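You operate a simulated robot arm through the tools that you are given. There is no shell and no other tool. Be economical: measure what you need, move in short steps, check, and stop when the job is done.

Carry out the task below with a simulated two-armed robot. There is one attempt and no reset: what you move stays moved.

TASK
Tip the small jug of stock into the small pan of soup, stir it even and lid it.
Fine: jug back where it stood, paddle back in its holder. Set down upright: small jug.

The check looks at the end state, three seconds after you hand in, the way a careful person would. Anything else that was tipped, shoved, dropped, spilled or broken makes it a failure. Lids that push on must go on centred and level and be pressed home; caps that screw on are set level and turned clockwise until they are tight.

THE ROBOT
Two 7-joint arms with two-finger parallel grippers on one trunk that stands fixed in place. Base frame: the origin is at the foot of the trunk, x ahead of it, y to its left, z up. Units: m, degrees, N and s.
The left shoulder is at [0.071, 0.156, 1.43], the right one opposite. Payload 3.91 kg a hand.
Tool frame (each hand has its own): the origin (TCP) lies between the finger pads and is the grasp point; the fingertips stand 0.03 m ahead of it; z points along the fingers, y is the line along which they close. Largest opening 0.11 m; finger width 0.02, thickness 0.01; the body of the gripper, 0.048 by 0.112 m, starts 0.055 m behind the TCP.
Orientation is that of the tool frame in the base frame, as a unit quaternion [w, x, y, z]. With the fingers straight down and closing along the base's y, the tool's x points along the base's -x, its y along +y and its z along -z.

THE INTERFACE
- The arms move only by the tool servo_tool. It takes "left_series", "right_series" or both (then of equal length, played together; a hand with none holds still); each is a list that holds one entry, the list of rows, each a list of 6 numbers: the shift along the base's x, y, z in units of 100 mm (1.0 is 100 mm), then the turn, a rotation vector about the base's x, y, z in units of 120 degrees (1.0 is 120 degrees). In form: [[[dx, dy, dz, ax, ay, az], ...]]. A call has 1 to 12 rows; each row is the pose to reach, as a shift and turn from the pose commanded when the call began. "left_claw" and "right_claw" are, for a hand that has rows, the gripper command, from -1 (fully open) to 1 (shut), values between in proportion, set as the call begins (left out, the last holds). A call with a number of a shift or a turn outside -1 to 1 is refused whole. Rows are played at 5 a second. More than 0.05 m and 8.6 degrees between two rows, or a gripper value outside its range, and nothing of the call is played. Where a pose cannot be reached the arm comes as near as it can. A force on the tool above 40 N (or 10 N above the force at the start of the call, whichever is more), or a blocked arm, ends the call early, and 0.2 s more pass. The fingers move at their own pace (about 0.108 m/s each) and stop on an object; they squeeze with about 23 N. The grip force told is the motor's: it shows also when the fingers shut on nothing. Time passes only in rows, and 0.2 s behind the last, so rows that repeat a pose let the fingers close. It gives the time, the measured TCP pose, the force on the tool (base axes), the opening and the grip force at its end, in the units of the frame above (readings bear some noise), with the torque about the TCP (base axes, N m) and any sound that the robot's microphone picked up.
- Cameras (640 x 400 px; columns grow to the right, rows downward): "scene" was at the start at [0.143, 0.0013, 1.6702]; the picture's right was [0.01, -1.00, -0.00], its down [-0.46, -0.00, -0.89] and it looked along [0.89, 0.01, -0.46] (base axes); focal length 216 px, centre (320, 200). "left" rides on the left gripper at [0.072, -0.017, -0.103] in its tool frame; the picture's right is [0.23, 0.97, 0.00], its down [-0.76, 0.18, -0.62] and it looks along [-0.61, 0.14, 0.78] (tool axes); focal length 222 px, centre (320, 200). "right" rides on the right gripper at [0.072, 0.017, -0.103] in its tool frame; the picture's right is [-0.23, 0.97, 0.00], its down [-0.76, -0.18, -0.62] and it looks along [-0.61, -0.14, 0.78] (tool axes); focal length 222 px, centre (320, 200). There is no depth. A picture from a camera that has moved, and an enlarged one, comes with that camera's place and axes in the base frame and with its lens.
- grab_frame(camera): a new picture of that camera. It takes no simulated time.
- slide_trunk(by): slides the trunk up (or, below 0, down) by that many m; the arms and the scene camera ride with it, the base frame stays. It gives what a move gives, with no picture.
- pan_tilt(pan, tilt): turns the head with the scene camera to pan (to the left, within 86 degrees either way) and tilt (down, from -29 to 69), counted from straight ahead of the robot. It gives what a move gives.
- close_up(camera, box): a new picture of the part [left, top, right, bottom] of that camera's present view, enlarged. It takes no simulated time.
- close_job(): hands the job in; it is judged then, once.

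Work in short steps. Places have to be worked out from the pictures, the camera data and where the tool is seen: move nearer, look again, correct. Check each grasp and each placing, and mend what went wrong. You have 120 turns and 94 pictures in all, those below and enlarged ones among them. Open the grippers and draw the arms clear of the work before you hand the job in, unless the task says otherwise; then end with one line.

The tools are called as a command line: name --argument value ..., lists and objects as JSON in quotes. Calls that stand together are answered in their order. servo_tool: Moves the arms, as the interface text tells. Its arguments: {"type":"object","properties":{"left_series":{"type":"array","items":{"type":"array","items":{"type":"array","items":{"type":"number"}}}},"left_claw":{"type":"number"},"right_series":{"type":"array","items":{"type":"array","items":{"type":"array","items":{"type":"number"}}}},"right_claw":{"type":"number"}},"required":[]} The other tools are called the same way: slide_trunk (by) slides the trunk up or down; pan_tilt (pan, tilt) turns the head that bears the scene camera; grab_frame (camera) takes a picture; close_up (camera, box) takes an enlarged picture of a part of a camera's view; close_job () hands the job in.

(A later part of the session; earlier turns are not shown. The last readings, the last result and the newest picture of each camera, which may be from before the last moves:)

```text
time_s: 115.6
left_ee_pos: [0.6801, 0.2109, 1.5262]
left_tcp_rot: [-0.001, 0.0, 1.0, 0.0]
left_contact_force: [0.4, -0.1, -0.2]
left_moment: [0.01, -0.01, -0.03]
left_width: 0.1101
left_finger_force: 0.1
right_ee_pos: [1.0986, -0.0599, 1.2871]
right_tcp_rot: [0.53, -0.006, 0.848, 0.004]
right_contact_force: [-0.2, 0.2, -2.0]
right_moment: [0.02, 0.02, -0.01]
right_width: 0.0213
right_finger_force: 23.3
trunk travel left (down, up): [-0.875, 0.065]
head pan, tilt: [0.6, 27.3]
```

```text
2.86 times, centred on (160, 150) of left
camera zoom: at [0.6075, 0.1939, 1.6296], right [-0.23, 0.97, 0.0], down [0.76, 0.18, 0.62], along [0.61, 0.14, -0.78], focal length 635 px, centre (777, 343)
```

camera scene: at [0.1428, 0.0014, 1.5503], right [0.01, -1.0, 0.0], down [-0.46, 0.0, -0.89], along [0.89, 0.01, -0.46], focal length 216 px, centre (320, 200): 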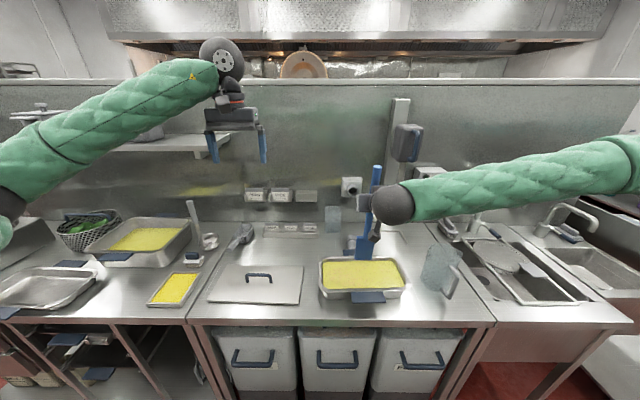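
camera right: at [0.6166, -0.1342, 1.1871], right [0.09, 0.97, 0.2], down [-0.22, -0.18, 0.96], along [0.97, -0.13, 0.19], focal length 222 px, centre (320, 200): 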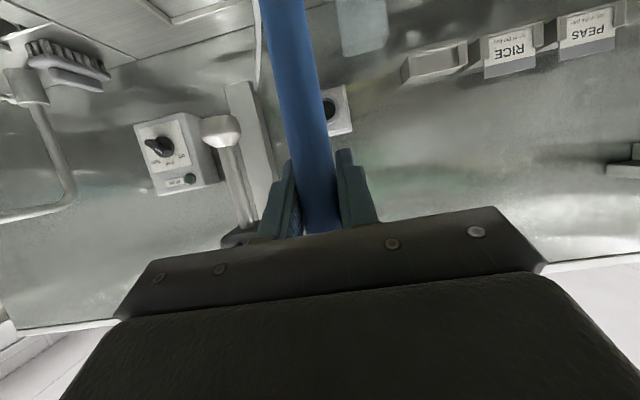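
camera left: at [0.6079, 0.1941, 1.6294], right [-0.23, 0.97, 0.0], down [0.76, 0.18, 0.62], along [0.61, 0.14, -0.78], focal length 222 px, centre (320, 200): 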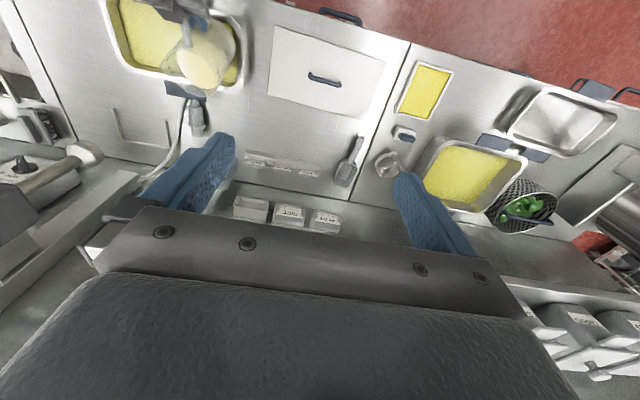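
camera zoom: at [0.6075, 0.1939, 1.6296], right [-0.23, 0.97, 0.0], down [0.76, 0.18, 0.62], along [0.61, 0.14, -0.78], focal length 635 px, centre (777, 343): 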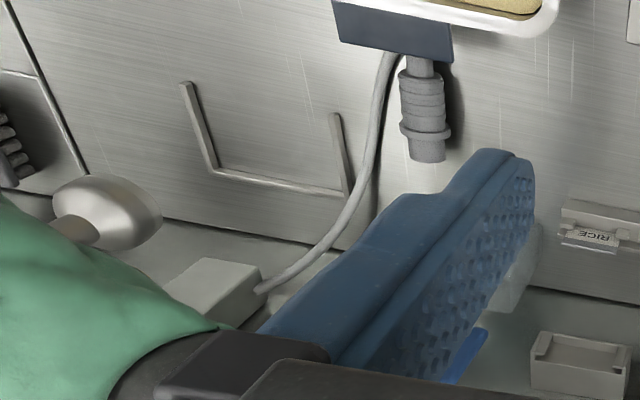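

Column matches the holder mouth exactly. Continue straight down 6 cm and check entry.

servo_tool --right_series '[[[0, 0, -0.2, 0, 0, 0], [0, 0, -0.4, 0, 0, 0], [0, 0, -0.6, 0, 0, 0], [0, 0, -0.6, 0, 0, 0]]]'

close_up --camera "scene" --box '[290, 190, 370, 260]'

```text
time_s: 116.6
left_ee_pos: [0.68, 0.2115, 1.5267]
left_tcp_rot: [0.0, 0.0, 1.0, -0.001]
left_contact_force: [0.7, -0.3, 0.0]
left_moment: [0.01, -0.01, 0.03]
left_width: 0.11
left_finger_force: 0.0
right_ee_pos: [1.0995, -0.0594, 1.2287]
right_tcp_rot: [0.53, -0.006, 0.848, 0.005]
right_contact_force: [-0.7, 2.7, 16.0]
right_moment: [-0.11, 0.03, -0.01]
right_width: 0.022
right_finger_force: 22.7
trunk travel left (down, up): [-0.875, 0.065]
head pan, tilt: [0.6, 27.3]
```

```text
5.71 times, centred on (330, 225) of scene
camera zoom: at [0.1431, 0.0018, 1.6701], right [0.01, -1.0, 0.0], down [-0.46, 0.0, -0.89], along [0.89, 0.01, -0.46], focal length 1237 px, centre (263, 57)
```

zoom: 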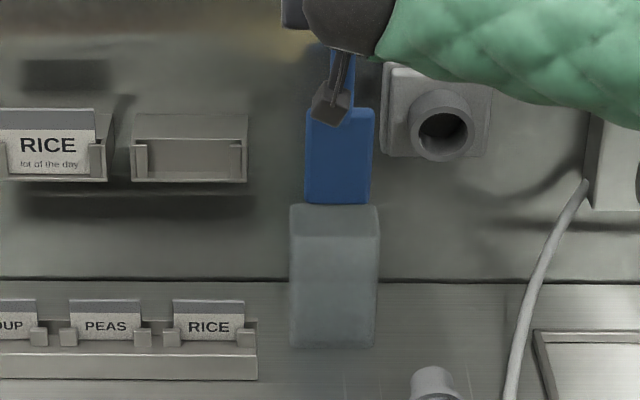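

The blade bottom landed on the holder's back edge: the paddle tipped ~6° in the grip, bottom too far back. Raise 4 cm, rotate +6° about y to bring the bottom back, shift 5 mm toward me, and look.

servo_tool --right_series '[[[0, 0, 0.2, 0, 0, 0], [0, 0, 0.4, 0, 0, 0], [-0.05, 0, 0.4, 0, 0.03, 0], [-0.05, 0, 0.4, 0, 0.05, 0], [-0.05, 0, 0.4, 0, 0.05, 0]]]'

close_up --camera "scene" --box '[290, 190, 370, 260]'

grab_frame --camera "right"

```text
time_s: 117.8
left_ee_pos: [0.6781, 0.2114, 1.5271]
left_tcp_rot: [0.0, 0.0, 1.0, 0.0]
left_contact_force: [-0.4, 0.3, -0.4]
left_moment: [0.0, -0.01, 0.01]
left_width: 0.1101
left_finger_force: 0.1
right_ee_pos: [1.0929, -0.0587, 1.2678]
right_tcp_rot: [0.484, -0.006, 0.875, 0.005]
right_contact_force: [-0.6, -0.3, -1.2]
right_moment: [-0.01, -0.02, -0.01]
right_width: 0.0216
right_finger_force: 23.3
trunk travel left (down, up): [-0.875, 0.065]
head pan, tilt: [0.6, 27.3]
```

```text
5.71 times, centred on (330, 225) of scene
camera zoom: at [0.1432, 0.0015, 1.6701], right [0.01, -1.0, 0.0], down [-0.46, 0.0, -0.89], along [0.89, 0.01, -0.46], focal length 1237 px, centre (263, 57)
```

zoom: 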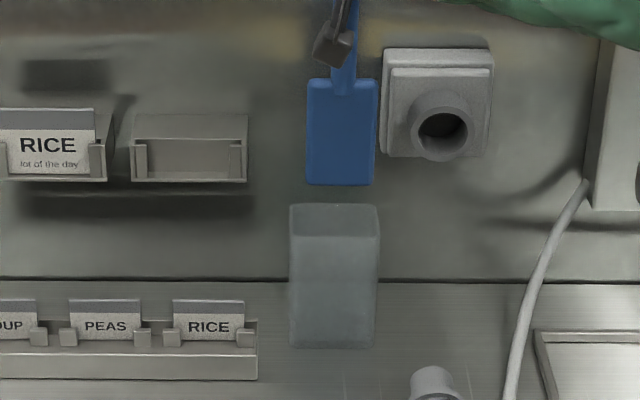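

```text
13 pictures are left
camera right: at [0.9683, -0.0458, 1.2602], right [0.11, 0.97, 0.2], down [-0.12, -0.18, 0.98], along [0.99, -0.13, 0.1], focal length 222 px, centre (320, 200)
```

right: 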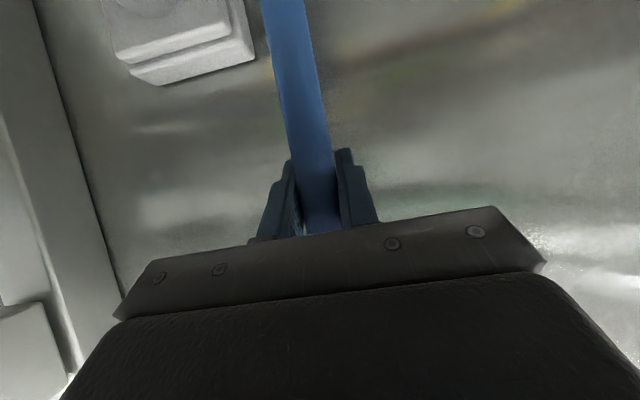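

Blade length in the image says ~4° tilt remains relative to the original. Add +4.4°, restore x to 1.1005, and lower 8 cm.

servo_tool --right_series '[[[0.07, 0, 0, 0, 0.02, 0], [0.07, -0.01, 0, 0, 0.037, 0], [0.07, -0.01, -0.2, 0, 0.037, 0], [0.07, -0.01, -0.4, 0, 0.037, 0], [0.07, -0.01, -0.6, 0, 0.037, 0], [0.07, -0.01, -0.75, 0, 0.037, 0], [0.07, -0.01, -0.75, 0, 0.037, 0]]]'

close_up --camera "scene" --box '[290, 190, 370, 260]'

```text
time_s: 119.4
left_ee_pos: [0.6811, 0.2115, 1.5271]
left_tcp_rot: [-0.001, 0.0, 1.0, 0.0]
left_contact_force: [-0.2, 0.1, -0.5]
left_moment: [-0.05, -0.01, -0.05]
left_width: 0.11
left_finger_force: 0.0
right_ee_pos: [1.1026, -0.0591, 1.1927]
right_tcp_rot: [0.45, -0.006, 0.893, 0.005]
right_contact_force: [0.0, -0.1, -2.2]
right_moment: [0.01, -0.04, 0.01]
right_width: 0.0212
right_finger_force: 23.1
trunk travel left (down, up): [-0.875, 0.065]
head pan, tilt: [0.6, 27.3]
```

```text
5.71 times, centred on (330, 225) of scene
camera zoom: at [0.1434, 0.0017, 1.6701], right [0.01, -1.0, 0.0], down [-0.46, 0.0, -0.89], along [0.89, 0.01, -0.46], focal length 1237 px, centre (263, 57)
```

zoom: 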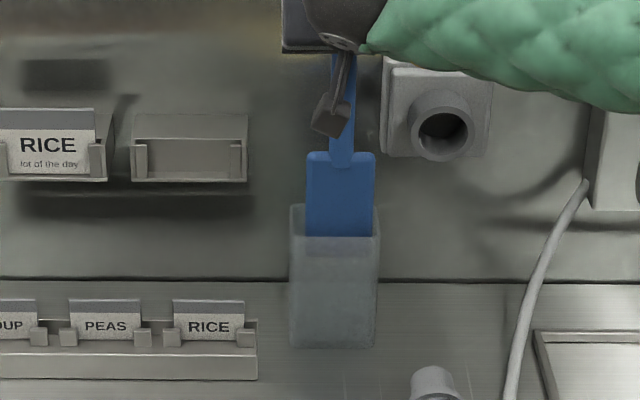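

The blade is now inside the holder mouth with no contact force. Continue down 6 cm slowly.

servo_tool --right_series '[[[0, 0, -0.15, 0, 0, 0], [0, 0, -0.3, 0, 0, 0], [0, 0, -0.45, 0, 0, 0], [0, 0, -0.58, 0, 0, 0], [0, 0, -0.58, 0, 0, 0]]]'

```text
time_s: 120.6
left_ee_pos: [0.678, 0.2117, 1.5263]
left_tcp_rot: [-0.001, 0.0, 1.0, 0.0]
left_contact_force: [-0.2, 0.1, -1.4]
left_moment: [0.01, 0.0, 0.01]
left_width: 0.1102
left_finger_force: 0.0
right_ee_pos: [1.1017, -0.0594, 1.1343]
right_tcp_rot: [0.45, -0.005, 0.893, 0.004]
right_contact_force: [-0.1, -0.6, -0.9]
right_moment: [-0.01, -0.01, 0.03]
right_width: 0.0212
right_finger_force: 23.5
trunk travel left (down, up): [-0.875, 0.065]
head pan, tilt: [0.6, 27.3]
```

Not bottomed yet; lower in fine steps to feel the holder floor.

servo_tool --right_series '[[[0, 0, -0.06, 0, 0, 0], [0, 0, -0.12, 0, 0, 0], [0, 0, -0.16, 0, 0, 0], [0, 0, -0.16, 0, 0, 0]]]'

close_up --camera "scene" --box '[280, 175, 380, 260]'

```text
time_s: 121.6
left_ee_pos: [0.679, 0.2119, 1.5264]
left_tcp_rot: [0.0, 0.001, 1.0, 0.0]
left_contact_force: [-0.4, -0.3, -0.2]
left_moment: [-0.02, -0.01, 0.03]
left_width: 0.11
left_finger_force: 0.1
right_ee_pos: [1.1033, -0.0587, 1.1182]
right_tcp_rot: [0.45, -0.005, 0.893, 0.005]
right_contact_force: [0.3, -0.8, -1.8]
right_moment: [-0.03, 0.01, 0.01]
right_width: 0.0214
right_finger_force: 22.5
trunk travel left (down, up): [-0.875, 0.065]
head pan, tilt: [0.6, 27.3]
```

```text
4.71 times, centred on (330, 218) of scene
camera zoom: at [0.1437, 0.0016, 1.6701], right [0.01, -1.0, 0.0], down [-0.46, 0.0, -0.89], along [0.89, 0.01, -0.46], focal length 1018 px, centre (273, 118)
```

zoom: 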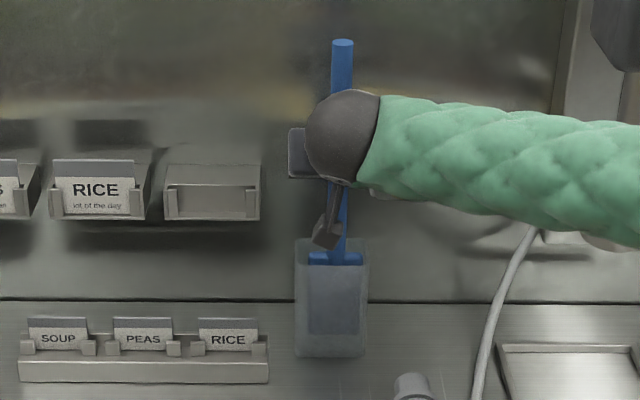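

Handle top is ~2 cm above its original level. Lower another 2 cm feeling for the floor.

servo_tool --right_series '[[[0, 0, -0.06, 0, 0, 0], [0, 0, -0.12, 0, 0, 0], [0, 0, -0.17, 0, 0, 0], [0, 0, -0.17, 0, 0, 0]]]'

```text
time_s: 122.6
left_ee_pos: [0.6787, 0.2115, 1.5277]
left_tcp_rot: [0.0, 0.0, 1.0, 0.0]
left_contact_force: [0.5, -0.7, 0.1]
left_moment: [-0.01, -0.02, -0.03]
left_width: 0.1102
left_finger_force: 0.0
right_ee_pos: [1.1006, -0.0588, 1.1023]
right_tcp_rot: [0.451, -0.006, 0.892, 0.005]
right_contact_force: [0.8, 0.7, 6.7]
right_moment: [-0.04, -0.01, -0.01]
right_width: 0.0213
right_finger_force: 23.1
trunk travel left (down, up): [-0.875, 0.065]
head pan, tilt: [0.6, 27.3]
```

Floor reached (7 N). Open to 5 cm and withdraw backwards.

servo_tool --right_series '[[[0, 0, 0, 0, 0, 0], [0, 0, 0, 0, 0, 0], [-0.1, 0, 0.05, 0, 0, 0], [-0.3, 0, 0.2, 0, 0, 0], [-0.6, 0, 0.4, 0, 0, 0], [-1, 0, 0.6, 0, 0, 0]]]' --right_claw 0.1

servo_tool --right_series '[[[-0.3, -0.2, 0.2, 0, 0, 0], [-0.6, -0.5, 0.4, 0, 0, 0], [-0.8, -0.8, 0.6, 0, 0, 0], [-1, -1, 0.8, 0, 0, 0]]]'

servo_tool --right_series '[[[-0.2, -0.4, 0.2, 0, 0, 0], [-0.4, -0.7, 0.3, 0, 0.0, 0], [-0.5, -1, 0.4, 0, 0.05, 0], [-0.6, -1, 0.4, 0, 0.1, 0]]]'

grab_frame --camera "scene"

```text
time_s: 124.0
left_ee_pos: [0.6774, 0.2104, 1.5272]
left_tcp_rot: [0.0, -0.001, 1.0, 0.0]
left_contact_force: [0.5, -0.4, 1.0]
left_moment: [-0.02, -0.05, 0.01]
left_width: 0.11
left_finger_force: 0.0
right_ee_pos: [1.0017, -0.0593, 1.1625]
right_tcp_rot: [0.45, -0.006, 0.893, 0.006]
right_contact_force: [0.1, 0.3, 0.7]
right_moment: [-0.03, 0.02, -0.02]
right_width: 0.0495
right_finger_force: 0.1
trunk travel left (down, up): [-0.875, 0.065]
head pan, tilt: [0.6, 27.3]
```

```text
time_s: 125.0
left_ee_pos: [0.6762, 0.2103, 1.528]
left_tcp_rot: [0.0, 0.0, 1.0, 0.0]
left_contact_force: [0.0, 0.6, -0.1]
left_moment: [0.0, -0.03, -0.02]
left_width: 0.1099
left_finger_force: 0.0
right_ee_pos: [0.9018, -0.1599, 1.2419]
right_tcp_rot: [0.45, -0.006, 0.893, 0.005]
right_contact_force: [-0.8, -0.7, 0.1]
right_moment: [0.01, -0.02, -0.01]
right_width: 0.0496
right_finger_force: 0.1
trunk travel left (down, up): [-0.875, 0.065]
head pan, tilt: [0.6, 27.3]
```

```text
time_s: 126.0
left_ee_pos: [0.6786, 0.2119, 1.5276]
left_tcp_rot: [0.0, 0.0, 1.0, 0.001]
left_contact_force: [-0.3, -0.5, 0.6]
left_moment: [0.0, 0.03, 0.0]
left_width: 0.1102
left_finger_force: 0.0
right_ee_pos: [0.8428, -0.2601, 1.2818]
right_tcp_rot: [0.353, -0.005, 0.935, 0.006]
right_contact_force: [0.1, 1.0, -0.2]
right_moment: [0.02, 0.0, 0.01]
right_width: 0.0496
right_finger_force: 0.0
trunk travel left (down, up): [-0.875, 0.065]
head pan, tilt: [0.6, 27.3]
```

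```text
10 pictures are left
camera scene: at [0.1434, 0.0017, 1.6701], right [0.01, -1.0, 0.0], down [-0.46, 0.0, -0.89], along [0.89, 0.01, -0.46], focal length 216 px, centre (320, 200)
```

scene: 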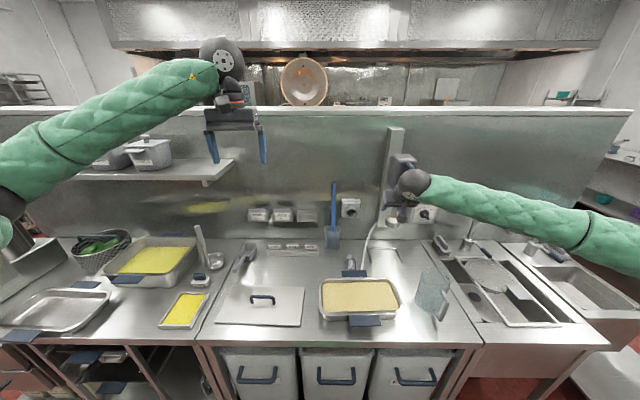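

Paddle is back in its holder. Park the right hand to the right side, high up, and turn the left hand by -90° about z so that it can close across the lid's handle.

servo_tool --right_series '[[[-0.2, -0.3, 0.1, 0, 0, 0], [-0.4, -0.7, 0.2, 0, 0, 0], [-0.6, -1, 0.4, 0, 0, 0], [-0.8, -1, 0.6, 0, 0, 0], [-1, -1, 0.8, 0, 0, 0]]]'

servo_tool --left_series '[[[0, 0, 0, 0, 0, -0.07], [0, 0, 0, 0, 0, -0.14], [0, 0, 0, 0, 0, -0.21], [0, 0, 0, 0, 0, -0.28], [0, 0, 0, 0, 0, -0.35], [0, 0, 0, 0, 0, -0.42], [0, 0, -0.2, 0, 0, -0.49], [0, 0, -0.5, 0, 0, -0.56], [0.1, 0.05, -0.8, 0, 0, -0.63], [0.3, 0.1, -1, 0, 0, -0.7], [0.4, 0.15, -1, 0, 0, -0.75]]]'

```text
time_s: 127.2
left_ee_pos: [0.6778, 0.2106, 1.5278]
left_tcp_rot: [0.0, 0.001, 1.0, 0.0]
left_contact_force: [-1.2, -0.3, 0.0]
left_moment: [-0.02, -0.01, 0.03]
left_width: 0.1102
left_finger_force: 0.1
right_ee_pos: [0.7411, -0.3595, 1.3624]
right_tcp_rot: [0.353, -0.005, 0.935, 0.006]
right_contact_force: [0.6, -0.6, 0.5]
right_moment: [0.02, 0.01, 0.01]
right_width: 0.0493
right_finger_force: 0.0
trunk travel left (down, up): [-0.875, 0.065]
head pan, tilt: [0.6, 27.3]
```

```text
time_s: 129.6
left_ee_pos: [0.5334, 0.0852, 1.4393]
left_tcp_rot: [-0.001, 0.682, 0.731, -0.002]
left_contact_force: [0.4, -0.6, 0.2]
left_moment: [-0.01, -0.03, 0.01]
left_width: 0.1101
left_finger_force: 0.1
left hand out of reach, approached as far as the arm can: row 8, 9, 10, 11
right_ee_pos: [0.7415, -0.3612, 1.3624]
right_tcp_rot: [0.354, -0.005, 0.935, 0.006]
right_contact_force: [0.2, -0.5, -0.4]
right_moment: [0.02, -0.01, -0.01]
right_width: 0.0496
right_finger_force: 0.0
trunk travel left (down, up): [-0.875, 0.065]
head pan, tilt: [0.6, 27.3]
```

-90° runs into a joint limit. Rotate back the other way (toward +90°).

servo_tool --left_series '[[[0.1, 0.1, 0, 0, 0, 0.07], [0.3, 0.2, 0, 0, 0, 0.14], [0.5, 0.3, 0, 0, 0, 0.21], [0.7, 0.5, 0, 0, 0, 0.28], [0.9, 0.7, 0, 0, 0, 0.35], [1, 0.9, 0, 0, 0, 0.42], [1, 1, 0, 0, 0, 0.49], [1, 1, 0, 0, 0, 0.56], [1, 1, 0, 0, 0, 0.63], [1, 1, 0, 0, 0, 0.7], [1, 1, 0, 0, 0, 0.717]]]'

servo_tool --left_series '[[[0.1, 0, 0, 0, 0, 0.07], [0.3, 0.1, 0, 0, 0, 0.14], [0.5, 0.2, 0, 0, 0, 0.21], [0.7, 0.3, 0, 0, 0, 0.28], [0.8, 0.4, 0, 0, 0, 0.35], [0.85, 0.45, 0, 0, 0, 0.42], [0.85, 0.45, 0, 0, 0, 0.49], [0.85, 0.45, 0, 0, 0, 0.56], [0.85, 0.45, 0, 0, 0, 0.63], [0.85, 0.45, 0, 0, 0, 0.7], [0.85, 0.45, 0, 0, 0, 0.75]]]'

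```text
time_s: 132.0
left_ee_pos: [0.6328, 0.1839, 1.4356]
left_tcp_rot: [0.001, -0.002, 1.0, -0.003]
left_contact_force: [-0.7, 0.1, -0.2]
left_moment: [0.03, 0.0, 0.01]
left_width: 0.1101
left_finger_force: 0.0
right_ee_pos: [0.7409, -0.3592, 1.3614]
right_tcp_rot: [0.355, -0.005, 0.935, 0.005]
right_contact_force: [-0.4, 0.2, -0.3]
right_moment: [0.02, -0.02, -0.01]
right_width: 0.0497
right_finger_force: 0.1
trunk travel left (down, up): [-0.875, 0.065]
head pan, tilt: [0.6, 27.3]
```

```text
time_s: 134.4
left_ee_pos: [0.7182, 0.2293, 1.437]
left_tcp_rot: [-0.002, 0.709, -0.706, 0.002]
left_contact_force: [0.3, -0.6, -0.9]
left_moment: [0.02, -0.01, -0.01]
left_width: 0.1102
left_finger_force: 0.0
right_ee_pos: [0.7417, -0.3597, 1.3628]
right_tcp_rot: [0.354, -0.005, 0.935, 0.005]
right_contact_force: [-0.5, -0.2, -0.4]
right_moment: [-0.01, 0.02, 0.0]
right_width: 0.0494
right_finger_force: 0.1
trunk travel left (down, up): [-0.875, 0.065]
head pan, tilt: [0.6, 27.3]
```

+90° works. Lower to z ≈ 1.15 above the lid handle and look.

servo_tool --left_series '[[[0, 0, -0.4, 0, 0, 0], [0, 0, -0.8, 0, 0, 0], [0, 0, -1, 0, 0, 0]]]'

servo_tool --left_series '[[[0, 0, -0.4, 0, 0, 0], [0, 0, -0.8, 0, 0, 0], [0, 0, -1, 0, 0, 0]]]'

servo_tool --left_series '[[[0, 0, -0.4, 0, 0, 0], [0, 0, -0.8, 0, 0, 0], [0, 0, -0.9, 0, 0, 0]]]'

grab_frame --camera "left"

```text
time_s: 135.2
left_ee_pos: [0.7177, 0.229, 1.3372]
left_tcp_rot: [-0.001, 0.708, -0.706, 0.001]
left_contact_force: [0.1, 0.1, -0.7]
left_moment: [-0.02, 0.01, 0.01]
left_width: 0.1101
left_finger_force: 0.1
right_ee_pos: [0.7412, -0.3607, 1.3626]
right_tcp_rot: [0.354, -0.005, 0.935, 0.005]
right_contact_force: [-0.4, -0.6, 0.0]
right_moment: [-0.01, -0.01, 0.02]
right_width: 0.0496
right_finger_force: 0.1
trunk travel left (down, up): [-0.875, 0.065]
head pan, tilt: [0.6, 27.3]
```

```text
time_s: 136.0
left_ee_pos: [0.7169, 0.2283, 1.2361]
left_tcp_rot: [0.002, -0.707, 0.707, -0.002]
left_contact_force: [0.3, 0.8, 0.5]
left_moment: [0.0, 0.03, -0.01]
left_width: 0.1101
left_finger_force: 0.1
right_ee_pos: [0.7415, -0.3607, 1.3623]
right_tcp_rot: [0.355, -0.005, 0.935, 0.006]
right_contact_force: [-0.6, -0.6, 0.4]
right_moment: [0.02, -0.03, 0.03]
right_width: 0.0498
right_finger_force: 0.0
trunk travel left (down, up): [-0.875, 0.065]
head pan, tilt: [0.6, 27.3]
```

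```text
time_s: 136.8
left_ee_pos: [0.7169, 0.2289, 1.147]
left_tcp_rot: [-0.001, 0.708, -0.707, 0.002]
left_contact_force: [0.6, -0.4, -0.1]
left_moment: [-0.01, 0.0, 0.01]
left_width: 0.1102
left_finger_force: 0.0
right_ee_pos: [0.7417, -0.36, 1.363]
right_tcp_rot: [0.355, -0.005, 0.935, 0.006]
right_contact_force: [0.9, 0.2, -0.1]
right_moment: [0.05, 0.02, 0.01]
right_width: 0.0495
right_finger_force: 0.2
trunk travel left (down, up): [-0.875, 0.065]
head pan, tilt: [0.6, 27.3]
```

```text
9 pictures are left
camera left: at [0.7334, 0.1552, 1.2499], right [-0.97, -0.23, -0.01], down [-0.18, 0.76, 0.62], along [-0.14, 0.61, -0.78], focal length 222 px, centre (320, 200)
```

left: 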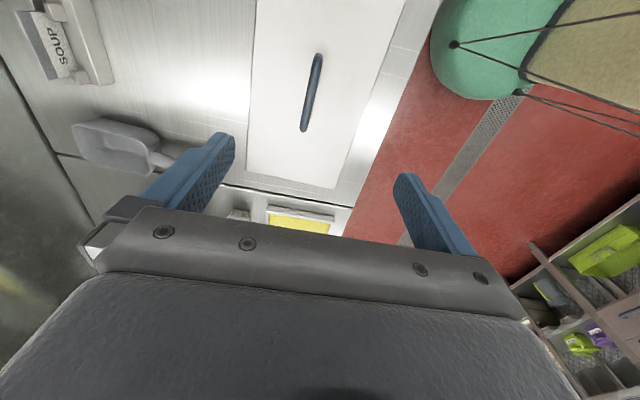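

The handle bar is centred at about (0.730, 0.233), parallel to y. Align and descend to z ≈ 0.947.

servo_tool --left_series '[[[0.1, 0.04, -0.2, 0, 0, 0], [0.13, 0.04, -0.5, 0, 0, 0], [0.13, 0.04, -0.8, 0, 0, 0], [0.13, 0.04, -1, 0, 0, 0]]]'

servo_tool --left_series '[[[0, 0, -0.3, 0, 0, 0], [0, 0, -0.6, 0, 0, 0], [0, 0, -0.8, 0, 0, 0], [0, 0, -1, 0, 0, 0], [0, 0, -1, 0, 0, 0]]]'

grab_frame --camera "left"

```text
time_s: 137.8
left_ee_pos: [0.7293, 0.2342, 1.0472]
left_tcp_rot: [0.0, 0.708, -0.706, 0.001]
left_contact_force: [0.4, -0.2, 0.3]
left_moment: [0.0, -0.02, -0.02]
left_width: 0.1102
left_finger_force: 0.0
right_ee_pos: [0.7425, -0.36, 1.3616]
right_tcp_rot: [0.354, -0.006, 0.935, 0.006]
right_contact_force: [-0.7, 0.1, -0.3]
right_moment: [0.01, -0.03, 0.01]
right_width: 0.0495
right_finger_force: 0.1
trunk travel left (down, up): [-0.875, 0.065]
head pan, tilt: [0.6, 27.3]
```

```text
time_s: 139.0
left_ee_pos: [0.7288, 0.233, 0.9459]
left_tcp_rot: [-0.003, 0.707, -0.707, 0.002]
left_contact_force: [0.2, 0.4, 0.1]
left_moment: [0.01, -0.02, -0.01]
left_width: 0.1103
left_finger_force: 0.0
right_ee_pos: [0.7418, -0.3592, 1.3621]
right_tcp_rot: [0.354, -0.005, 0.935, 0.006]
right_contact_force: [-0.4, -0.1, 0.0]
right_moment: [0.02, -0.02, 0.0]
right_width: 0.0494
right_finger_force: 0.0
trunk travel left (down, up): [-0.875, 0.065]
head pan, tilt: [0.6, 27.3]
```

```text
8 pictures are left
camera left: at [0.7461, 0.1597, 1.0493], right [-0.97, -0.23, 0.0], down [-0.18, 0.76, 0.62], along [-0.14, 0.61, -0.78], focal length 222 px, centre (320, 200)
```

left: 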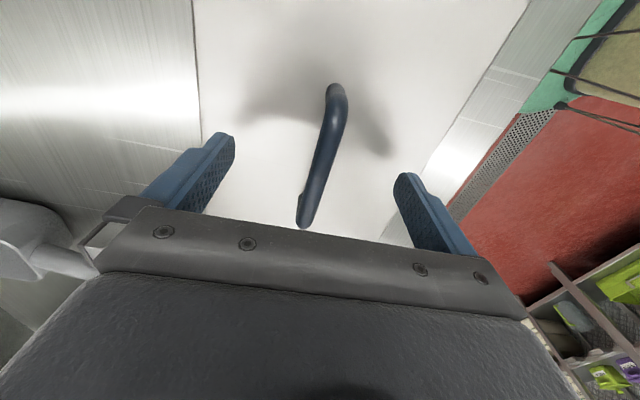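

The bar is at z≈0.915, centre y≈0.239. Lower 2.2 cm more, shift 5 mm, and close.

servo_tool --left_series '[[[0.01, 0.05, -0.1, 0, 0, 0], [0.01, 0.05, -0.2, 0, 0, 0], [0.01, 0.05, -0.22, 0, 0, 0], [0.01, 0.05, -0.22, 0, 0, 0]]]'

servo_tool --left_series '[[[0, 0, 0, 0, 0, 0], [0, 0, 0, 0, 0, 0], [0, 0, 0, 0, 0, 0], [0, 0, 0, 0, 0, 0]]]' --left_claw 1

```text
time_s: 140.0
left_ee_pos: [0.7301, 0.239, 0.9242]
left_tcp_rot: [-0.003, 0.708, -0.706, 0.003]
left_contact_force: [0.6, 0.3, 0.0]
left_moment: [0.02, -0.04, 0.0]
left_width: 0.1101
left_finger_force: 0.0
right_ee_pos: [0.7419, -0.3606, 1.3608]
right_tcp_rot: [0.355, -0.004, 0.935, 0.005]
right_contact_force: [0.4, -0.1, 0.4]
right_moment: [0.05, 0.02, -0.01]
right_width: 0.0498
right_finger_force: 0.0
trunk travel left (down, up): [-0.875, 0.065]
head pan, tilt: [0.6, 27.3]
```

```text
time_s: 141.0
left_ee_pos: [0.7307, 0.2383, 0.9237]
left_tcp_rot: [-0.002, 0.708, -0.707, 0.002]
left_contact_force: [-1.0, 0.3, -0.1]
left_moment: [-0.05, 0.0, -0.13]
left_width: 0.0125
left_finger_force: 22.4
right_ee_pos: [0.7416, -0.3603, 1.3621]
right_tcp_rot: [0.354, -0.005, 0.935, 0.005]
right_contact_force: [-0.2, 0.5, 0.2]
right_moment: [0.02, 0.02, 0.01]
right_width: 0.0494
right_finger_force: 0.0
trunk travel left (down, up): [-0.875, 0.065]
head pan, tilt: [0.6, 27.3]
```

Lid handle gripped (1.25 cm). Lift 12 cm.

servo_tool --left_series '[[[0, 0, 0.15, 0, 0, 0], [0, 0, 0.35, 0, 0, 0], [0, 0, 0.6, 0, 0, 0], [0, 0, 0.85, 0, 0, 0], [0, 0, 1, 0, 0, 0], [0, 0, 1, 0, 0, 0]]]'

servo_tool --left_series '[[[0, -0.2, 0.2, 0, 0, 0], [0, -0.45, 0.3, 0, 0, 0], [0, -0.7, 0.3, 0, 0, 0], [0, -0.9, 0.3, 0, 0, 0], [0, -1, 0.3, 0, 0, 0]]]'

servo_tool --left_series '[[[0, -0.2, 0, 0, 0, 0], [0, -0.45, 0, 0, 0, 0], [0, -0.7, 0, 0, 0, 0], [0, -0.9, 0, 0, 0, 0], [0, -1, 0, 0, 0, 0]]]'

grab_frame --camera "scene"

```text
time_s: 142.4
left_ee_pos: [0.7296, 0.238, 1.0247]
left_tcp_rot: [-0.002, 0.708, -0.707, 0.0]
left_contact_force: [0.6, -0.2, -3.2]
left_moment: [0.02, -0.05, -0.01]
left_width: 0.0125
left_finger_force: 22.6
right_ee_pos: [0.7432, -0.3598, 1.3618]
right_tcp_rot: [0.355, -0.005, 0.935, 0.005]
right_contact_force: [0.4, -0.4, -0.3]
right_moment: [0.03, 0.02, 0.03]
right_width: 0.0496
right_finger_force: 0.1
trunk travel left (down, up): [-0.875, 0.065]
head pan, tilt: [0.6, 27.3]
```

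```text
time_s: 143.6
left_ee_pos: [0.7324, 0.1366, 1.0544]
left_tcp_rot: [-0.002, 0.708, -0.707, 0.002]
left_contact_force: [0.3, -0.2, -2.7]
left_moment: [0.02, 0.01, 0.03]
left_width: 0.0128
left_finger_force: 22.8
right_ee_pos: [0.7424, -0.3598, 1.3615]
right_tcp_rot: [0.355, -0.006, 0.935, 0.006]
right_contact_force: [0.2, -0.1, 0.0]
right_moment: [0.0, 0.03, -0.02]
right_width: 0.0493
right_finger_force: 0.0
trunk travel left (down, up): [-0.875, 0.065]
head pan, tilt: [0.6, 27.3]
```

```text
time_s: 144.8
left_ee_pos: [0.7304, 0.0377, 1.0547]
left_tcp_rot: [-0.001, 0.708, -0.706, 0.002]
left_contact_force: [-0.2, 0.0, -3.1]
left_moment: [-0.02, 0.03, 0.02]
left_width: 0.0124
left_finger_force: 23.3
right_ee_pos: [0.7419, -0.3591, 1.3622]
right_tcp_rot: [0.355, -0.005, 0.935, 0.005]
right_contact_force: [0.3, -0.2, 0.1]
right_moment: [0.01, -0.01, -0.01]
right_width: 0.0494
right_finger_force: 0.0
trunk travel left (down, up): [-0.875, 0.065]
head pan, tilt: [0.6, 27.3]
```

```text
7 pictures are left
camera scene: at [0.1434, 0.0012, 1.6701], right [0.01, -1.0, 0.0], down [-0.46, 0.0, -0.89], along [0.89, 0.01, -0.46], focal length 216 px, centre (320, 200)
```

scene: 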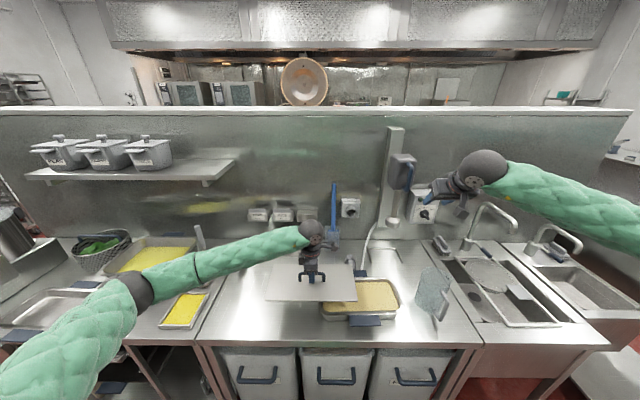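

The lid hangs level. Carry it to over the pan (y ≈ -0.145) and lower to just above the rim, then compare edges.

servo_tool --left_series '[[[0, -0.2, 0, 0, 0, 0], [0, -0.45, 0, 0, 0, 0], [0, -0.7, 0, 0, 0, 0], [0, -0.9, 0, 0, 0, 0], [0, -1, 0, 0, 0, 0]]]'

servo_tool --left_series '[[[0, -0.2, 0, 0, 0, 0], [0, -0.4, 0, 0, 0, 0], [0.02, -0.6, -0.1, 0, 0, 0], [0.02, -0.75, -0.2, 0, 0, 0], [0.02, -0.84, -0.3, 0, 0, 0], [0.02, -0.84, -0.3, 0, 0, 0]]]'

close_up --camera "scene" --box '[300, 250, 420, 330]'

```text
time_s: 146.0
left_ee_pos: [0.7305, -0.0624, 1.0552]
left_tcp_rot: [-0.002, 0.707, -0.707, 0.001]
left_contact_force: [0.5, -0.5, -3.4]
left_moment: [-0.01, -0.04, 0.02]
left_width: 0.0126
left_finger_force: 23.2
right_ee_pos: [0.7418, -0.3602, 1.3621]
right_tcp_rot: [0.355, -0.006, 0.935, 0.006]
right_contact_force: [0.3, 0.8, 0.1]
right_moment: [-0.04, 0.0, 0.04]
right_width: 0.0495
right_finger_force: 0.0
trunk travel left (down, up): [-0.875, 0.065]
head pan, tilt: [0.6, 27.3]
```

```text
time_s: 147.4
left_ee_pos: [0.7318, -0.1458, 1.024]
left_tcp_rot: [-0.002, 0.708, -0.707, 0.002]
left_contact_force: [-0.5, 0.4, -3.5]
left_moment: [0.0, 0.0, 0.01]
left_width: 0.0128
left_finger_force: 23.0
right_ee_pos: [0.7417, -0.3593, 1.3617]
right_tcp_rot: [0.354, -0.005, 0.935, 0.005]
right_contact_force: [0.1, -0.7, 0.0]
right_moment: [-0.01, -0.01, 0.0]
right_width: 0.0493
right_finger_force: 0.0
trunk travel left (down, up): [-0.875, 0.065]
head pan, tilt: [0.6, 27.3]
```

```text
5.00 times, centred on (360, 290) of scene
camera zoom: at [0.1433, 0.0014, 1.6701], right [0.01, -1.0, 0.0], down [-0.46, 0.0, -0.89], along [0.89, 0.01, -0.46], focal length 1082 px, centre (120, -250)
```

zoom: 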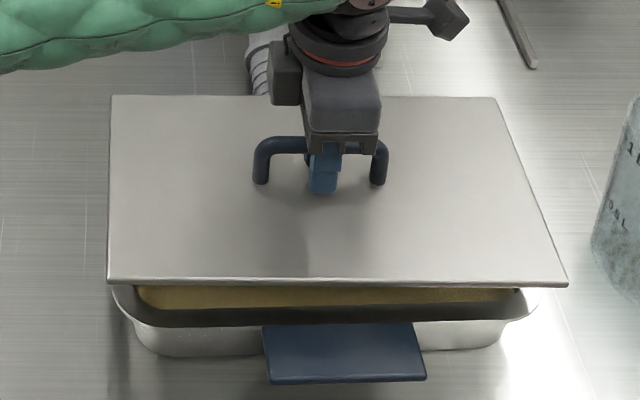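

Lid and pan are aligned in y; the lid is about 7 mm too far in x. Shift -7 mm, lower 2.5 cm and check again.

servo_tool --left_series '[[[-0.07, 0, 0, 0, 0, 0], [-0.07, 0, -0.1, 0, 0, 0], [-0.07, 0, -0.2, 0, 0, 0], [-0.07, 0, -0.25, 0, 0, 0], [-0.07, 0, -0.25, 0, 0, 0]]]'

close_up --camera "scene" --box '[300, 250, 420, 330]'

```text
time_s: 148.6
left_ee_pos: [0.7257, -0.1468, 0.9992]
left_tcp_rot: [-0.002, 0.708, -0.706, 0.002]
left_contact_force: [-0.4, 0.1, -2.7]
left_moment: [0.02, 0.01, 0.0]
left_width: 0.0126
left_finger_force: 23.1
right_ee_pos: [0.7417, -0.361, 1.3621]
right_tcp_rot: [0.354, -0.005, 0.935, 0.005]
right_contact_force: [0.3, 0.1, 0.5]
right_moment: [0.0, 0.02, 0.01]
right_width: 0.0495
right_finger_force: 0.1
trunk travel left (down, up): [-0.875, 0.065]
head pan, tilt: [0.6, 27.3]
```

```text
5.00 times, centred on (360, 290) of scene
camera zoom: at [0.1435, 0.001, 1.6701], right [0.01, -1.0, 0.0], down [-0.46, 0.0, -0.89], along [0.89, 0.01, -0.46], focal length 1082 px, centre (120, -250)
```

zoom: 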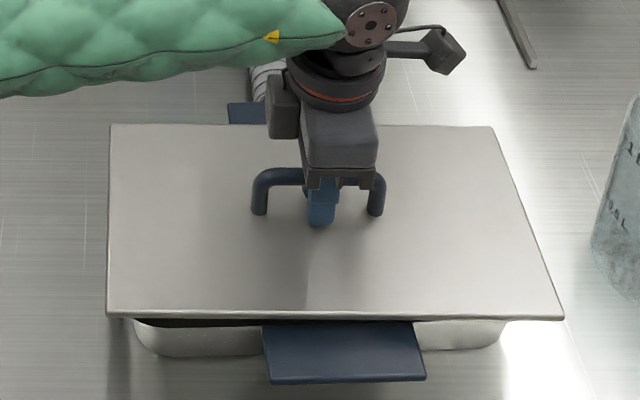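

Overhang looks balanced (front/back and left/right within ~2 mm). Nudge +2 mm in y and lower until contact.

servo_tool --left_series '[[[0.01, 0.02, 0, 0, 0, 0], [0.01, 0.02, -0.04, 0, 0, 0], [0.01, 0.02, -0.08, 0, 0, 0], [0.01, 0.02, -0.08, 0, 0, 0]]]'

servo_tool --left_series '[[[0, 0, -0.03, 0, 0, 0], [0, 0, -0.06, 0, 0, 0], [0, 0, -0.06, 0, 0, 0]]]'

```text
time_s: 149.6
left_ee_pos: [0.7273, -0.145, 0.9916]
left_tcp_rot: [-0.002, 0.708, -0.707, 0.002]
left_contact_force: [-0.5, 0.0, -3.4]
left_moment: [0.01, -0.02, 0.02]
left_width: 0.0128
left_finger_force: 23.6
right_ee_pos: [0.7412, -0.3599, 1.3622]
right_tcp_rot: [0.354, -0.004, 0.935, 0.005]
right_contact_force: [0.0, 0.9, -0.2]
right_moment: [0.0, 0.02, 0.02]
right_width: 0.0492
right_finger_force: 0.1
trunk travel left (down, up): [-0.875, 0.065]
head pan, tilt: [0.6, 27.3]
```

```text
time_s: 150.4
left_ee_pos: [0.7259, -0.1438, 0.9878]
left_tcp_rot: [-0.003, 0.708, -0.706, 0.003]
left_contact_force: [4.3, 0.5, 15.0]
left_moment: [0.05, 0.02, 0.01]
left_width: 0.0126
left_finger_force: 23.1
right_ee_pos: [0.7413, -0.3604, 1.3627]
right_tcp_rot: [0.355, -0.004, 0.935, 0.005]
right_contact_force: [0.2, 0.9, 0.6]
right_moment: [-0.02, 0.0, 0.01]
right_width: 0.0495
right_finger_force: 0.0
trunk travel left (down, up): [-0.875, 0.065]
head pan, tilt: [0.6, 27.3]
```

Contact at TCP z≈0.988 with a small +x force. Look at how it sits before pressing.

close_up --camera "scene" --box '[300, 250, 420, 330]'

```text
5.00 times, centred on (360, 290) of scene
camera zoom: at [0.1422, 0.0015, 1.6705], right [0.01, -1.0, 0.0], down [-0.46, 0.0, -0.89], along [0.89, 0.01, -0.46], focal length 1082 px, centre (120, -250)
```

zoom: 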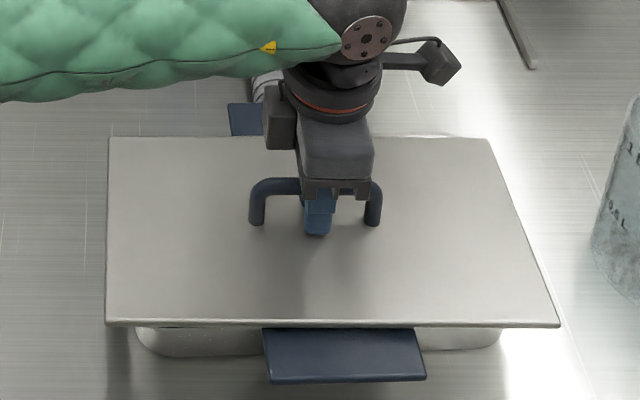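

A sliver of pan rim shows behind the lid's back edge, so it sits ~5 mm too near. Raise slightly, shift +5 mm in x, and lower again.

servo_tool --left_series '[[[0, 0, 0.08, 0, 0, 0], [0.05, 0, 0.08, 0, 0, 0], [0.05, 0, 0.08, 0, 0, 0], [0.05, 0, 0.03, 0, 0, 0], [0.05, 0, -0.01, 0, 0, 0], [0.05, 0, -0.01, 0, 0, 0]]]'

```text
time_s: 151.8
left_ee_pos: [0.7316, -0.1438, 0.986]
left_tcp_rot: [-0.001, 0.707, -0.707, 0.003]
left_contact_force: [3.9, -0.6, 15.1]
left_moment: [-0.06, 0.03, 0.01]
left_width: 0.0129
left_finger_force: 22.7
right_ee_pos: [0.7408, -0.36, 1.3625]
right_tcp_rot: [0.354, -0.005, 0.935, 0.005]
right_contact_force: [-0.7, 0.1, 0.5]
right_moment: [0.02, 0.03, -0.02]
right_width: 0.0495
right_finger_force: 0.1
trunk travel left (down, up): [-0.875, 0.065]
head pan, tilt: [0.6, 27.3]
```

Still just resting contact. Press down gently and watch for travel or a click.

servo_tool --left_series '[[[0, 0, -0.03, 0, 0, 0], [0, 0, -0.06, 0, 0, 0], [0, 0, -0.06, 0, 0, 0]]]'

close_up --camera "scene" --box '[300, 250, 420, 330]'

```text
time_s: 152.3
left_ee_pos: [0.7323, -0.1454, 0.9861]
left_tcp_rot: [0.003, -0.707, 0.707, -0.005]
left_contact_force: [-6.5, 4.5, 20.9]
left_moment: [0.3, 0.2, 0.06]
left_width: 0.0124
left_finger_force: 23.1
right_ee_pos: [0.7414, -0.359, 1.3616]
right_tcp_rot: [0.355, -0.004, 0.935, 0.005]
right_contact_force: [0.4, 0.5, 0.7]
right_moment: [-0.01, 0.0, 0.01]
right_width: 0.0497
right_finger_force: 0.1
trunk travel left (down, up): [-0.875, 0.065]
head pan, tilt: [0.6, 27.3]
stopped in row 2 (left hand): the force on the tool passed its limit at 44 N (the readings are from after the stop); the commanded pose is now the measured one
```

```text
5.00 times, centred on (360, 290) of scene
camera zoom: at [0.1419, 0.0014, 1.6701], right [0.01, -1.0, 0.0], down [-0.46, 0.0, -0.89], along [0.89, 0.01, -0.46], focal length 1082 px, centre (120, -250)
```

zoom: 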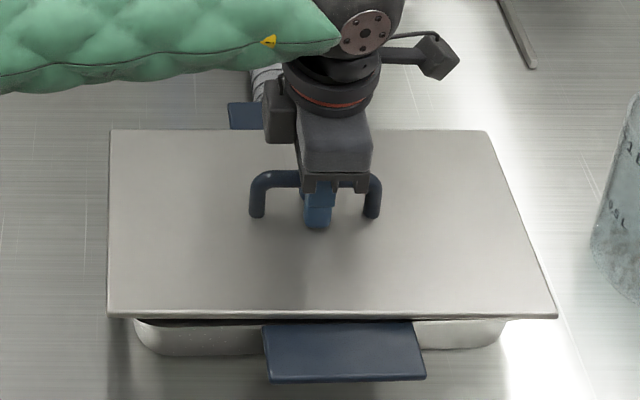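

The lid now rests flat on the rim (44 N with no travel). Edges show ~3.5 mm too far in +x; lift 5 mm, shift back, set down and press.

servo_tool --left_series '[[[0, 0, 0.06, 0, 0, 0], [-0.035, 0, 0.06, 0, 0, 0], [-0.035, 0, 0.06, 0, 0, 0], [-0.035, 0, 0.02, 0, 0, 0], [-0.035, 0, -0.01, 0, 0, 0], [-0.035, 0, -0.02, 0, 0, 0], [-0.035, 0, -0.02, 0, 0, 0]]]'

```text
time_s: 154.0
left_ee_pos: [0.7321, -0.1446, 0.9858]
left_tcp_rot: [-0.002, 0.708, -0.706, 0.006]
left_contact_force: [-5.3, 3.5, 18.7]
left_moment: [0.61, 0.52, 0.06]
left_width: 0.0126
left_finger_force: 22.3
right_ee_pos: [0.7396, -0.3608, 1.362]
right_tcp_rot: [0.354, -0.005, 0.935, 0.005]
right_contact_force: [0.1, 0.4, 0.3]
right_moment: [0.02, 0.01, 0.02]
right_width: 0.0498
right_finger_force: 0.1
trunk travel left (down, up): [-0.875, 0.065]
head pan, tilt: [0.6, 27.3]
stopped in row 7 (left hand): the force on the tool passed its limit at 41 N (the readings are from after the stop); the commanded pose is now the measured one
```

The lid didn't move sideways this time, which suggests it is seated. Release the handle, rise clear, and look.

servo_tool --left_series '[[[0, 0, 0.02, 0, 0, 0], [0, 0, 0.02, 0, 0, 0], [0, 0, 0.02, 0, 0, 0], [0, 0, 0.02, 0, 0, 0], [0, 0, 0.3, 0, 0, 0], [0, 0, 0.6, 0, 0, 0], [0, 0, 1, 0, 0, 0]]]' --left_claw 0

servo_tool --left_series '[[[0, 0.2, 0.3, 0, 0, 0], [0, 0.5, 0.6, 0, 0, 0], [0, 0.8, 0.9, 0, 0, 0], [0, 1, 1, 0, 0, 0]]]'

servo_tool --left_series '[[[0, 0.4, 0, 0, 0, 0], [0, 0.8, 0, 0, 0, 0], [0, 1, 0, 0, 0, 0]]]'

close_up --camera "scene" --box '[290, 180, 450, 340]'

```text
time_s: 155.6
left_ee_pos: [0.7312, -0.1466, 1.0841]
left_tcp_rot: [-0.002, 0.707, -0.707, 0.006]
left_contact_force: [-0.6, 0.2, -1.3]
left_moment: [-0.02, -0.02, 0.01]
left_width: 0.0551
left_finger_force: 0.1
right_ee_pos: [0.7408, -0.3612, 1.3631]
right_tcp_rot: [0.354, -0.005, 0.935, 0.005]
right_contact_force: [0.9, 0.0, 0.6]
right_moment: [-0.02, 0.0, -0.02]
right_width: 0.0494
right_finger_force: 0.1
trunk travel left (down, up): [-0.875, 0.065]
head pan, tilt: [0.6, 27.3]
```

```text
time_s: 156.6
left_ee_pos: [0.7326, -0.0463, 1.1848]
left_tcp_rot: [-0.003, 0.708, -0.706, 0.006]
left_contact_force: [-0.5, 0.2, 0.1]
left_moment: [0.03, 0.02, -0.01]
left_width: 0.0552
left_finger_force: 0.0
right_ee_pos: [0.7416, -0.3605, 1.3625]
right_tcp_rot: [0.355, -0.005, 0.935, 0.006]
right_contact_force: [-1.0, 0.2, 0.9]
right_moment: [-0.04, 0.0, 0.0]
right_width: 0.0497
right_finger_force: 0.1
trunk travel left (down, up): [-0.875, 0.065]
head pan, tilt: [0.6, 27.3]
```

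```text
time_s: 157.4
left_ee_pos: [0.7329, 0.0519, 1.1843]
left_tcp_rot: [-0.002, 0.708, -0.706, 0.005]
left_contact_force: [-0.1, -0.5, -0.1]
left_moment: [0.01, 0.01, -0.02]
left_width: 0.0553
left_finger_force: 0.0
right_ee_pos: [0.7414, -0.3612, 1.3619]
right_tcp_rot: [0.354, -0.004, 0.935, 0.006]
right_contact_force: [0.5, 0.7, 0.5]
right_moment: [0.01, -0.02, 0.03]
right_width: 0.0495
right_finger_force: 0.1
trunk travel left (down, up): [-0.875, 0.065]
head pan, tilt: [0.6, 27.3]
```

```text
2.50 times, centred on (370, 260) of scene
camera zoom: at [0.1432, 0.0003, 1.6701], right [0.01, -1.0, 0.0], down [-0.46, 0.0, -0.89], along [0.89, 0.01, -0.46], focal length 541 px, centre (195, 50)
```

zoom: 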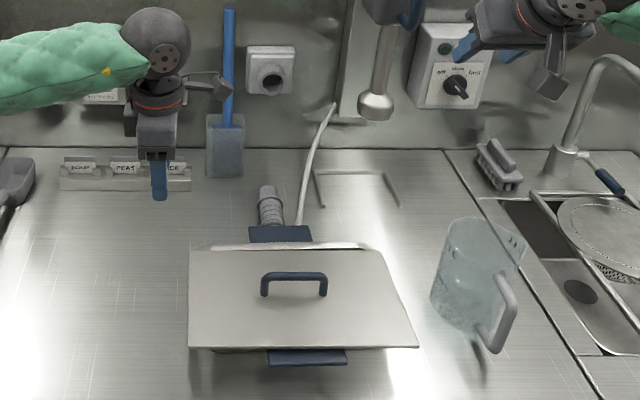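

The paddle and jug look right, but on release the lid slid ~2 cm toward me (pan rim shows behind it). I'll regrasp the handle at x≈0.711: move back over it.

servo_tool --left_series '[[[-0.1, -0.4, 0, 0, 0, 0], [-0.22, -0.8, 0, 0, 0, 0], [-0.22, -1, 0, 0, 0, 0]]]' --left_claw -0.45

servo_tool --left_series '[[[0, -0.4, -0.1, 0, 0, 0], [0, -0.8, -0.3, 0, 0, 0], [0, -0.97, -0.6, 0, 0, 0], [0, -0.97, -1, 0, 0, 0], [0, -0.97, -1, 0, 0, 0]]]'

servo_tool --left_series '[[[0, 0, -0.3, 0, 0, 0], [0, 0, -0.6, 0, 0, 0], [0, 0, -0.85, 0, 0, 0], [0, 0, -0.95, 0, 0, 0], [0, 0, -0.95, 0, 0, 0]]]'

```text
time_s: 158.2
left_ee_pos: [0.7091, -0.0454, 1.1834]
left_tcp_rot: [-0.002, 0.708, -0.706, 0.006]
left_contact_force: [-0.9, 0.6, 0.5]
left_moment: [-0.02, 0.02, 0.01]
left_width: 0.0798
left_finger_force: 0.1
right_ee_pos: [0.7411, -0.3586, 1.362]
right_tcp_rot: [0.354, -0.005, 0.935, 0.006]
right_contact_force: [1.5, -0.1, 0.1]
right_moment: [-0.01, 0.0, -0.03]
right_width: 0.0495
right_finger_force: 0.0
trunk travel left (down, up): [-0.875, 0.065]
head pan, tilt: [0.6, 27.3]
```

```text
time_s: 159.4
left_ee_pos: [0.709, -0.1442, 1.0842]
left_tcp_rot: [-0.002, 0.707, -0.707, 0.007]
left_contact_force: [0.2, 0.0, 0.2]
left_moment: [-0.01, -0.02, 0.0]
left_width: 0.0797
left_finger_force: 0.0
right_ee_pos: [0.7415, -0.3612, 1.3634]
right_tcp_rot: [0.355, -0.005, 0.935, 0.005]
right_contact_force: [-0.1, -0.6, 0.6]
right_moment: [-0.01, 0.0, -0.01]
right_width: 0.0493
right_finger_force: 0.1
trunk travel left (down, up): [-0.875, 0.065]
head pan, tilt: [0.6, 27.3]
```

```text
time_s: 160.6
left_ee_pos: [0.709, -0.1426, 0.9893]
left_tcp_rot: [-0.002, 0.708, -0.707, 0.005]
left_contact_force: [0.8, 0.3, 0.1]
left_moment: [0.02, -0.01, -0.01]
left_width: 0.0798
left_finger_force: 0.0
right_ee_pos: [0.741, -0.3605, 1.3626]
right_tcp_rot: [0.354, -0.005, 0.935, 0.006]
right_contact_force: [0.1, 0.4, -1.2]
right_moment: [-0.02, 0.0, -0.01]
right_width: 0.0496
right_finger_force: 0.0
trunk travel left (down, up): [-0.875, 0.065]
head pan, tilt: [0.6, 27.3]
```

No contact; the handle should be between the fingers. Close, then lift 1.5 cm.

servo_tool --left_series '[[[0, 0, 0, 0, 0, 0], [0, 0, 0, 0, 0, 0], [0, 0, 0, 0, 0, 0], [0, 0, 0, 0, 0, 0]]]' --left_claw 1

servo_tool --left_series '[[[0, 0, 0.08, 0, 0, 0], [0, 0, 0.15, 0, 0, 0], [0, 0, 0.15, 0, 0, 0]]]'

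```text
time_s: 161.6
left_ee_pos: [0.7096, -0.1429, 0.988]
left_tcp_rot: [-0.002, 0.707, -0.707, 0.006]
left_contact_force: [2.4, 0.6, 0.1]
left_moment: [-0.09, -0.01, 0.18]
left_width: 0.0125
left_finger_force: 22.8
right_ee_pos: [0.7414, -0.3609, 1.3625]
right_tcp_rot: [0.355, -0.005, 0.935, 0.006]
right_contact_force: [0.7, 0.0, 0.1]
right_moment: [0.02, -0.01, -0.01]
right_width: 0.0493
right_finger_force: 0.0
trunk travel left (down, up): [-0.875, 0.065]
head pan, tilt: [0.6, 27.3]
```

```text
time_s: 162.4
left_ee_pos: [0.7103, -0.1435, 1.0043]
left_tcp_rot: [-0.002, 0.708, -0.707, 0.005]
left_contact_force: [-0.2, 0.6, -3.2]
left_moment: [0.04, 0.0, 0.03]
left_width: 0.0125
left_finger_force: 23.2
right_ee_pos: [0.7422, -0.3603, 1.361]
right_tcp_rot: [0.354, -0.005, 0.935, 0.005]
right_contact_force: [-0.4, -0.5, 0.3]
right_moment: [0.01, 0.02, 0.03]
right_width: 0.0497
right_finger_force: 0.0
trunk travel left (down, up): [-0.875, 0.065]
head pan, tilt: [0.6, 27.3]
```

Holding the lid. Shift +17 mm to x≈0.7275, lower to the rim, press briefly (~20 N), then unload.

servo_tool --left_series '[[[0.08, -0.005, 0, 0, 0, 0], [0.172, -0.01, 0, 0, 0, 0], [0.172, -0.01, 0, 0, 0, 0], [0.172, -0.01, -0.08, 0, 0, 0], [0.172, -0.01, -0.14, 0, 0, 0], [0.172, -0.01, -0.165, 0, 0, 0], [0.172, -0.01, -0.18, 0, 0, 0], [0.172, -0.01, -0.18, 0, 0, 0]]]'

```text
time_s: 164.2
left_ee_pos: [0.7271, -0.1431, 0.9885]
left_tcp_rot: [-0.002, 0.708, -0.706, 0.006]
left_contact_force: [8.1, -1.8, 13.8]
left_moment: [0.0, 0.03, -0.02]
left_width: 0.0128
left_finger_force: 23.1
right_ee_pos: [0.7409, -0.3597, 1.3624]
right_tcp_rot: [0.354, -0.005, 0.935, 0.005]
right_contact_force: [0.0, 0.4, -0.9]
right_moment: [-0.01, 0.01, 0.0]
right_width: 0.0494
right_finger_force: 0.0
trunk travel left (down, up): [-0.875, 0.065]
head pan, tilt: [0.6, 27.3]
```

The lateral forces (＋x here, −x at 0.732) indicate the seat centre lies near x≈0.7305, y≈-0.1438. Lift slightly, shift there, and press.

servo_tool --left_series '[[[0, 0, 0.06, 0, 0, 0], [0.035, -0.006, 0.06, 0, 0, 0], [0.035, -0.006, 0.06, 0, 0, 0], [0.035, -0.006, 0.02, 0, 0, 0], [0.035, -0.006, 0, 0, 0, 0], [0.035, -0.006, -0.015, 0, 0, 0], [0.035, -0.006, -0.015, 0, 0, 0]]]'

```text
time_s: 165.8
left_ee_pos: [0.7307, -0.1444, 0.9868]
left_tcp_rot: [-0.003, 0.708, -0.707, 0.006]
left_contact_force: [6.5, 0.0, 16.6]
left_moment: [-0.15, 0.17, 0.01]
left_width: 0.0127
left_finger_force: 22.5
right_ee_pos: [0.7424, -0.3599, 1.3637]
right_tcp_rot: [0.354, -0.005, 0.935, 0.005]
right_contact_force: [0.1, -0.1, 0.8]
right_moment: [0.02, 0.02, -0.02]
right_width: 0.0497
right_finger_force: 0.1
trunk travel left (down, up): [-0.875, 0.065]
head pan, tilt: [0.6, 27.3]
```

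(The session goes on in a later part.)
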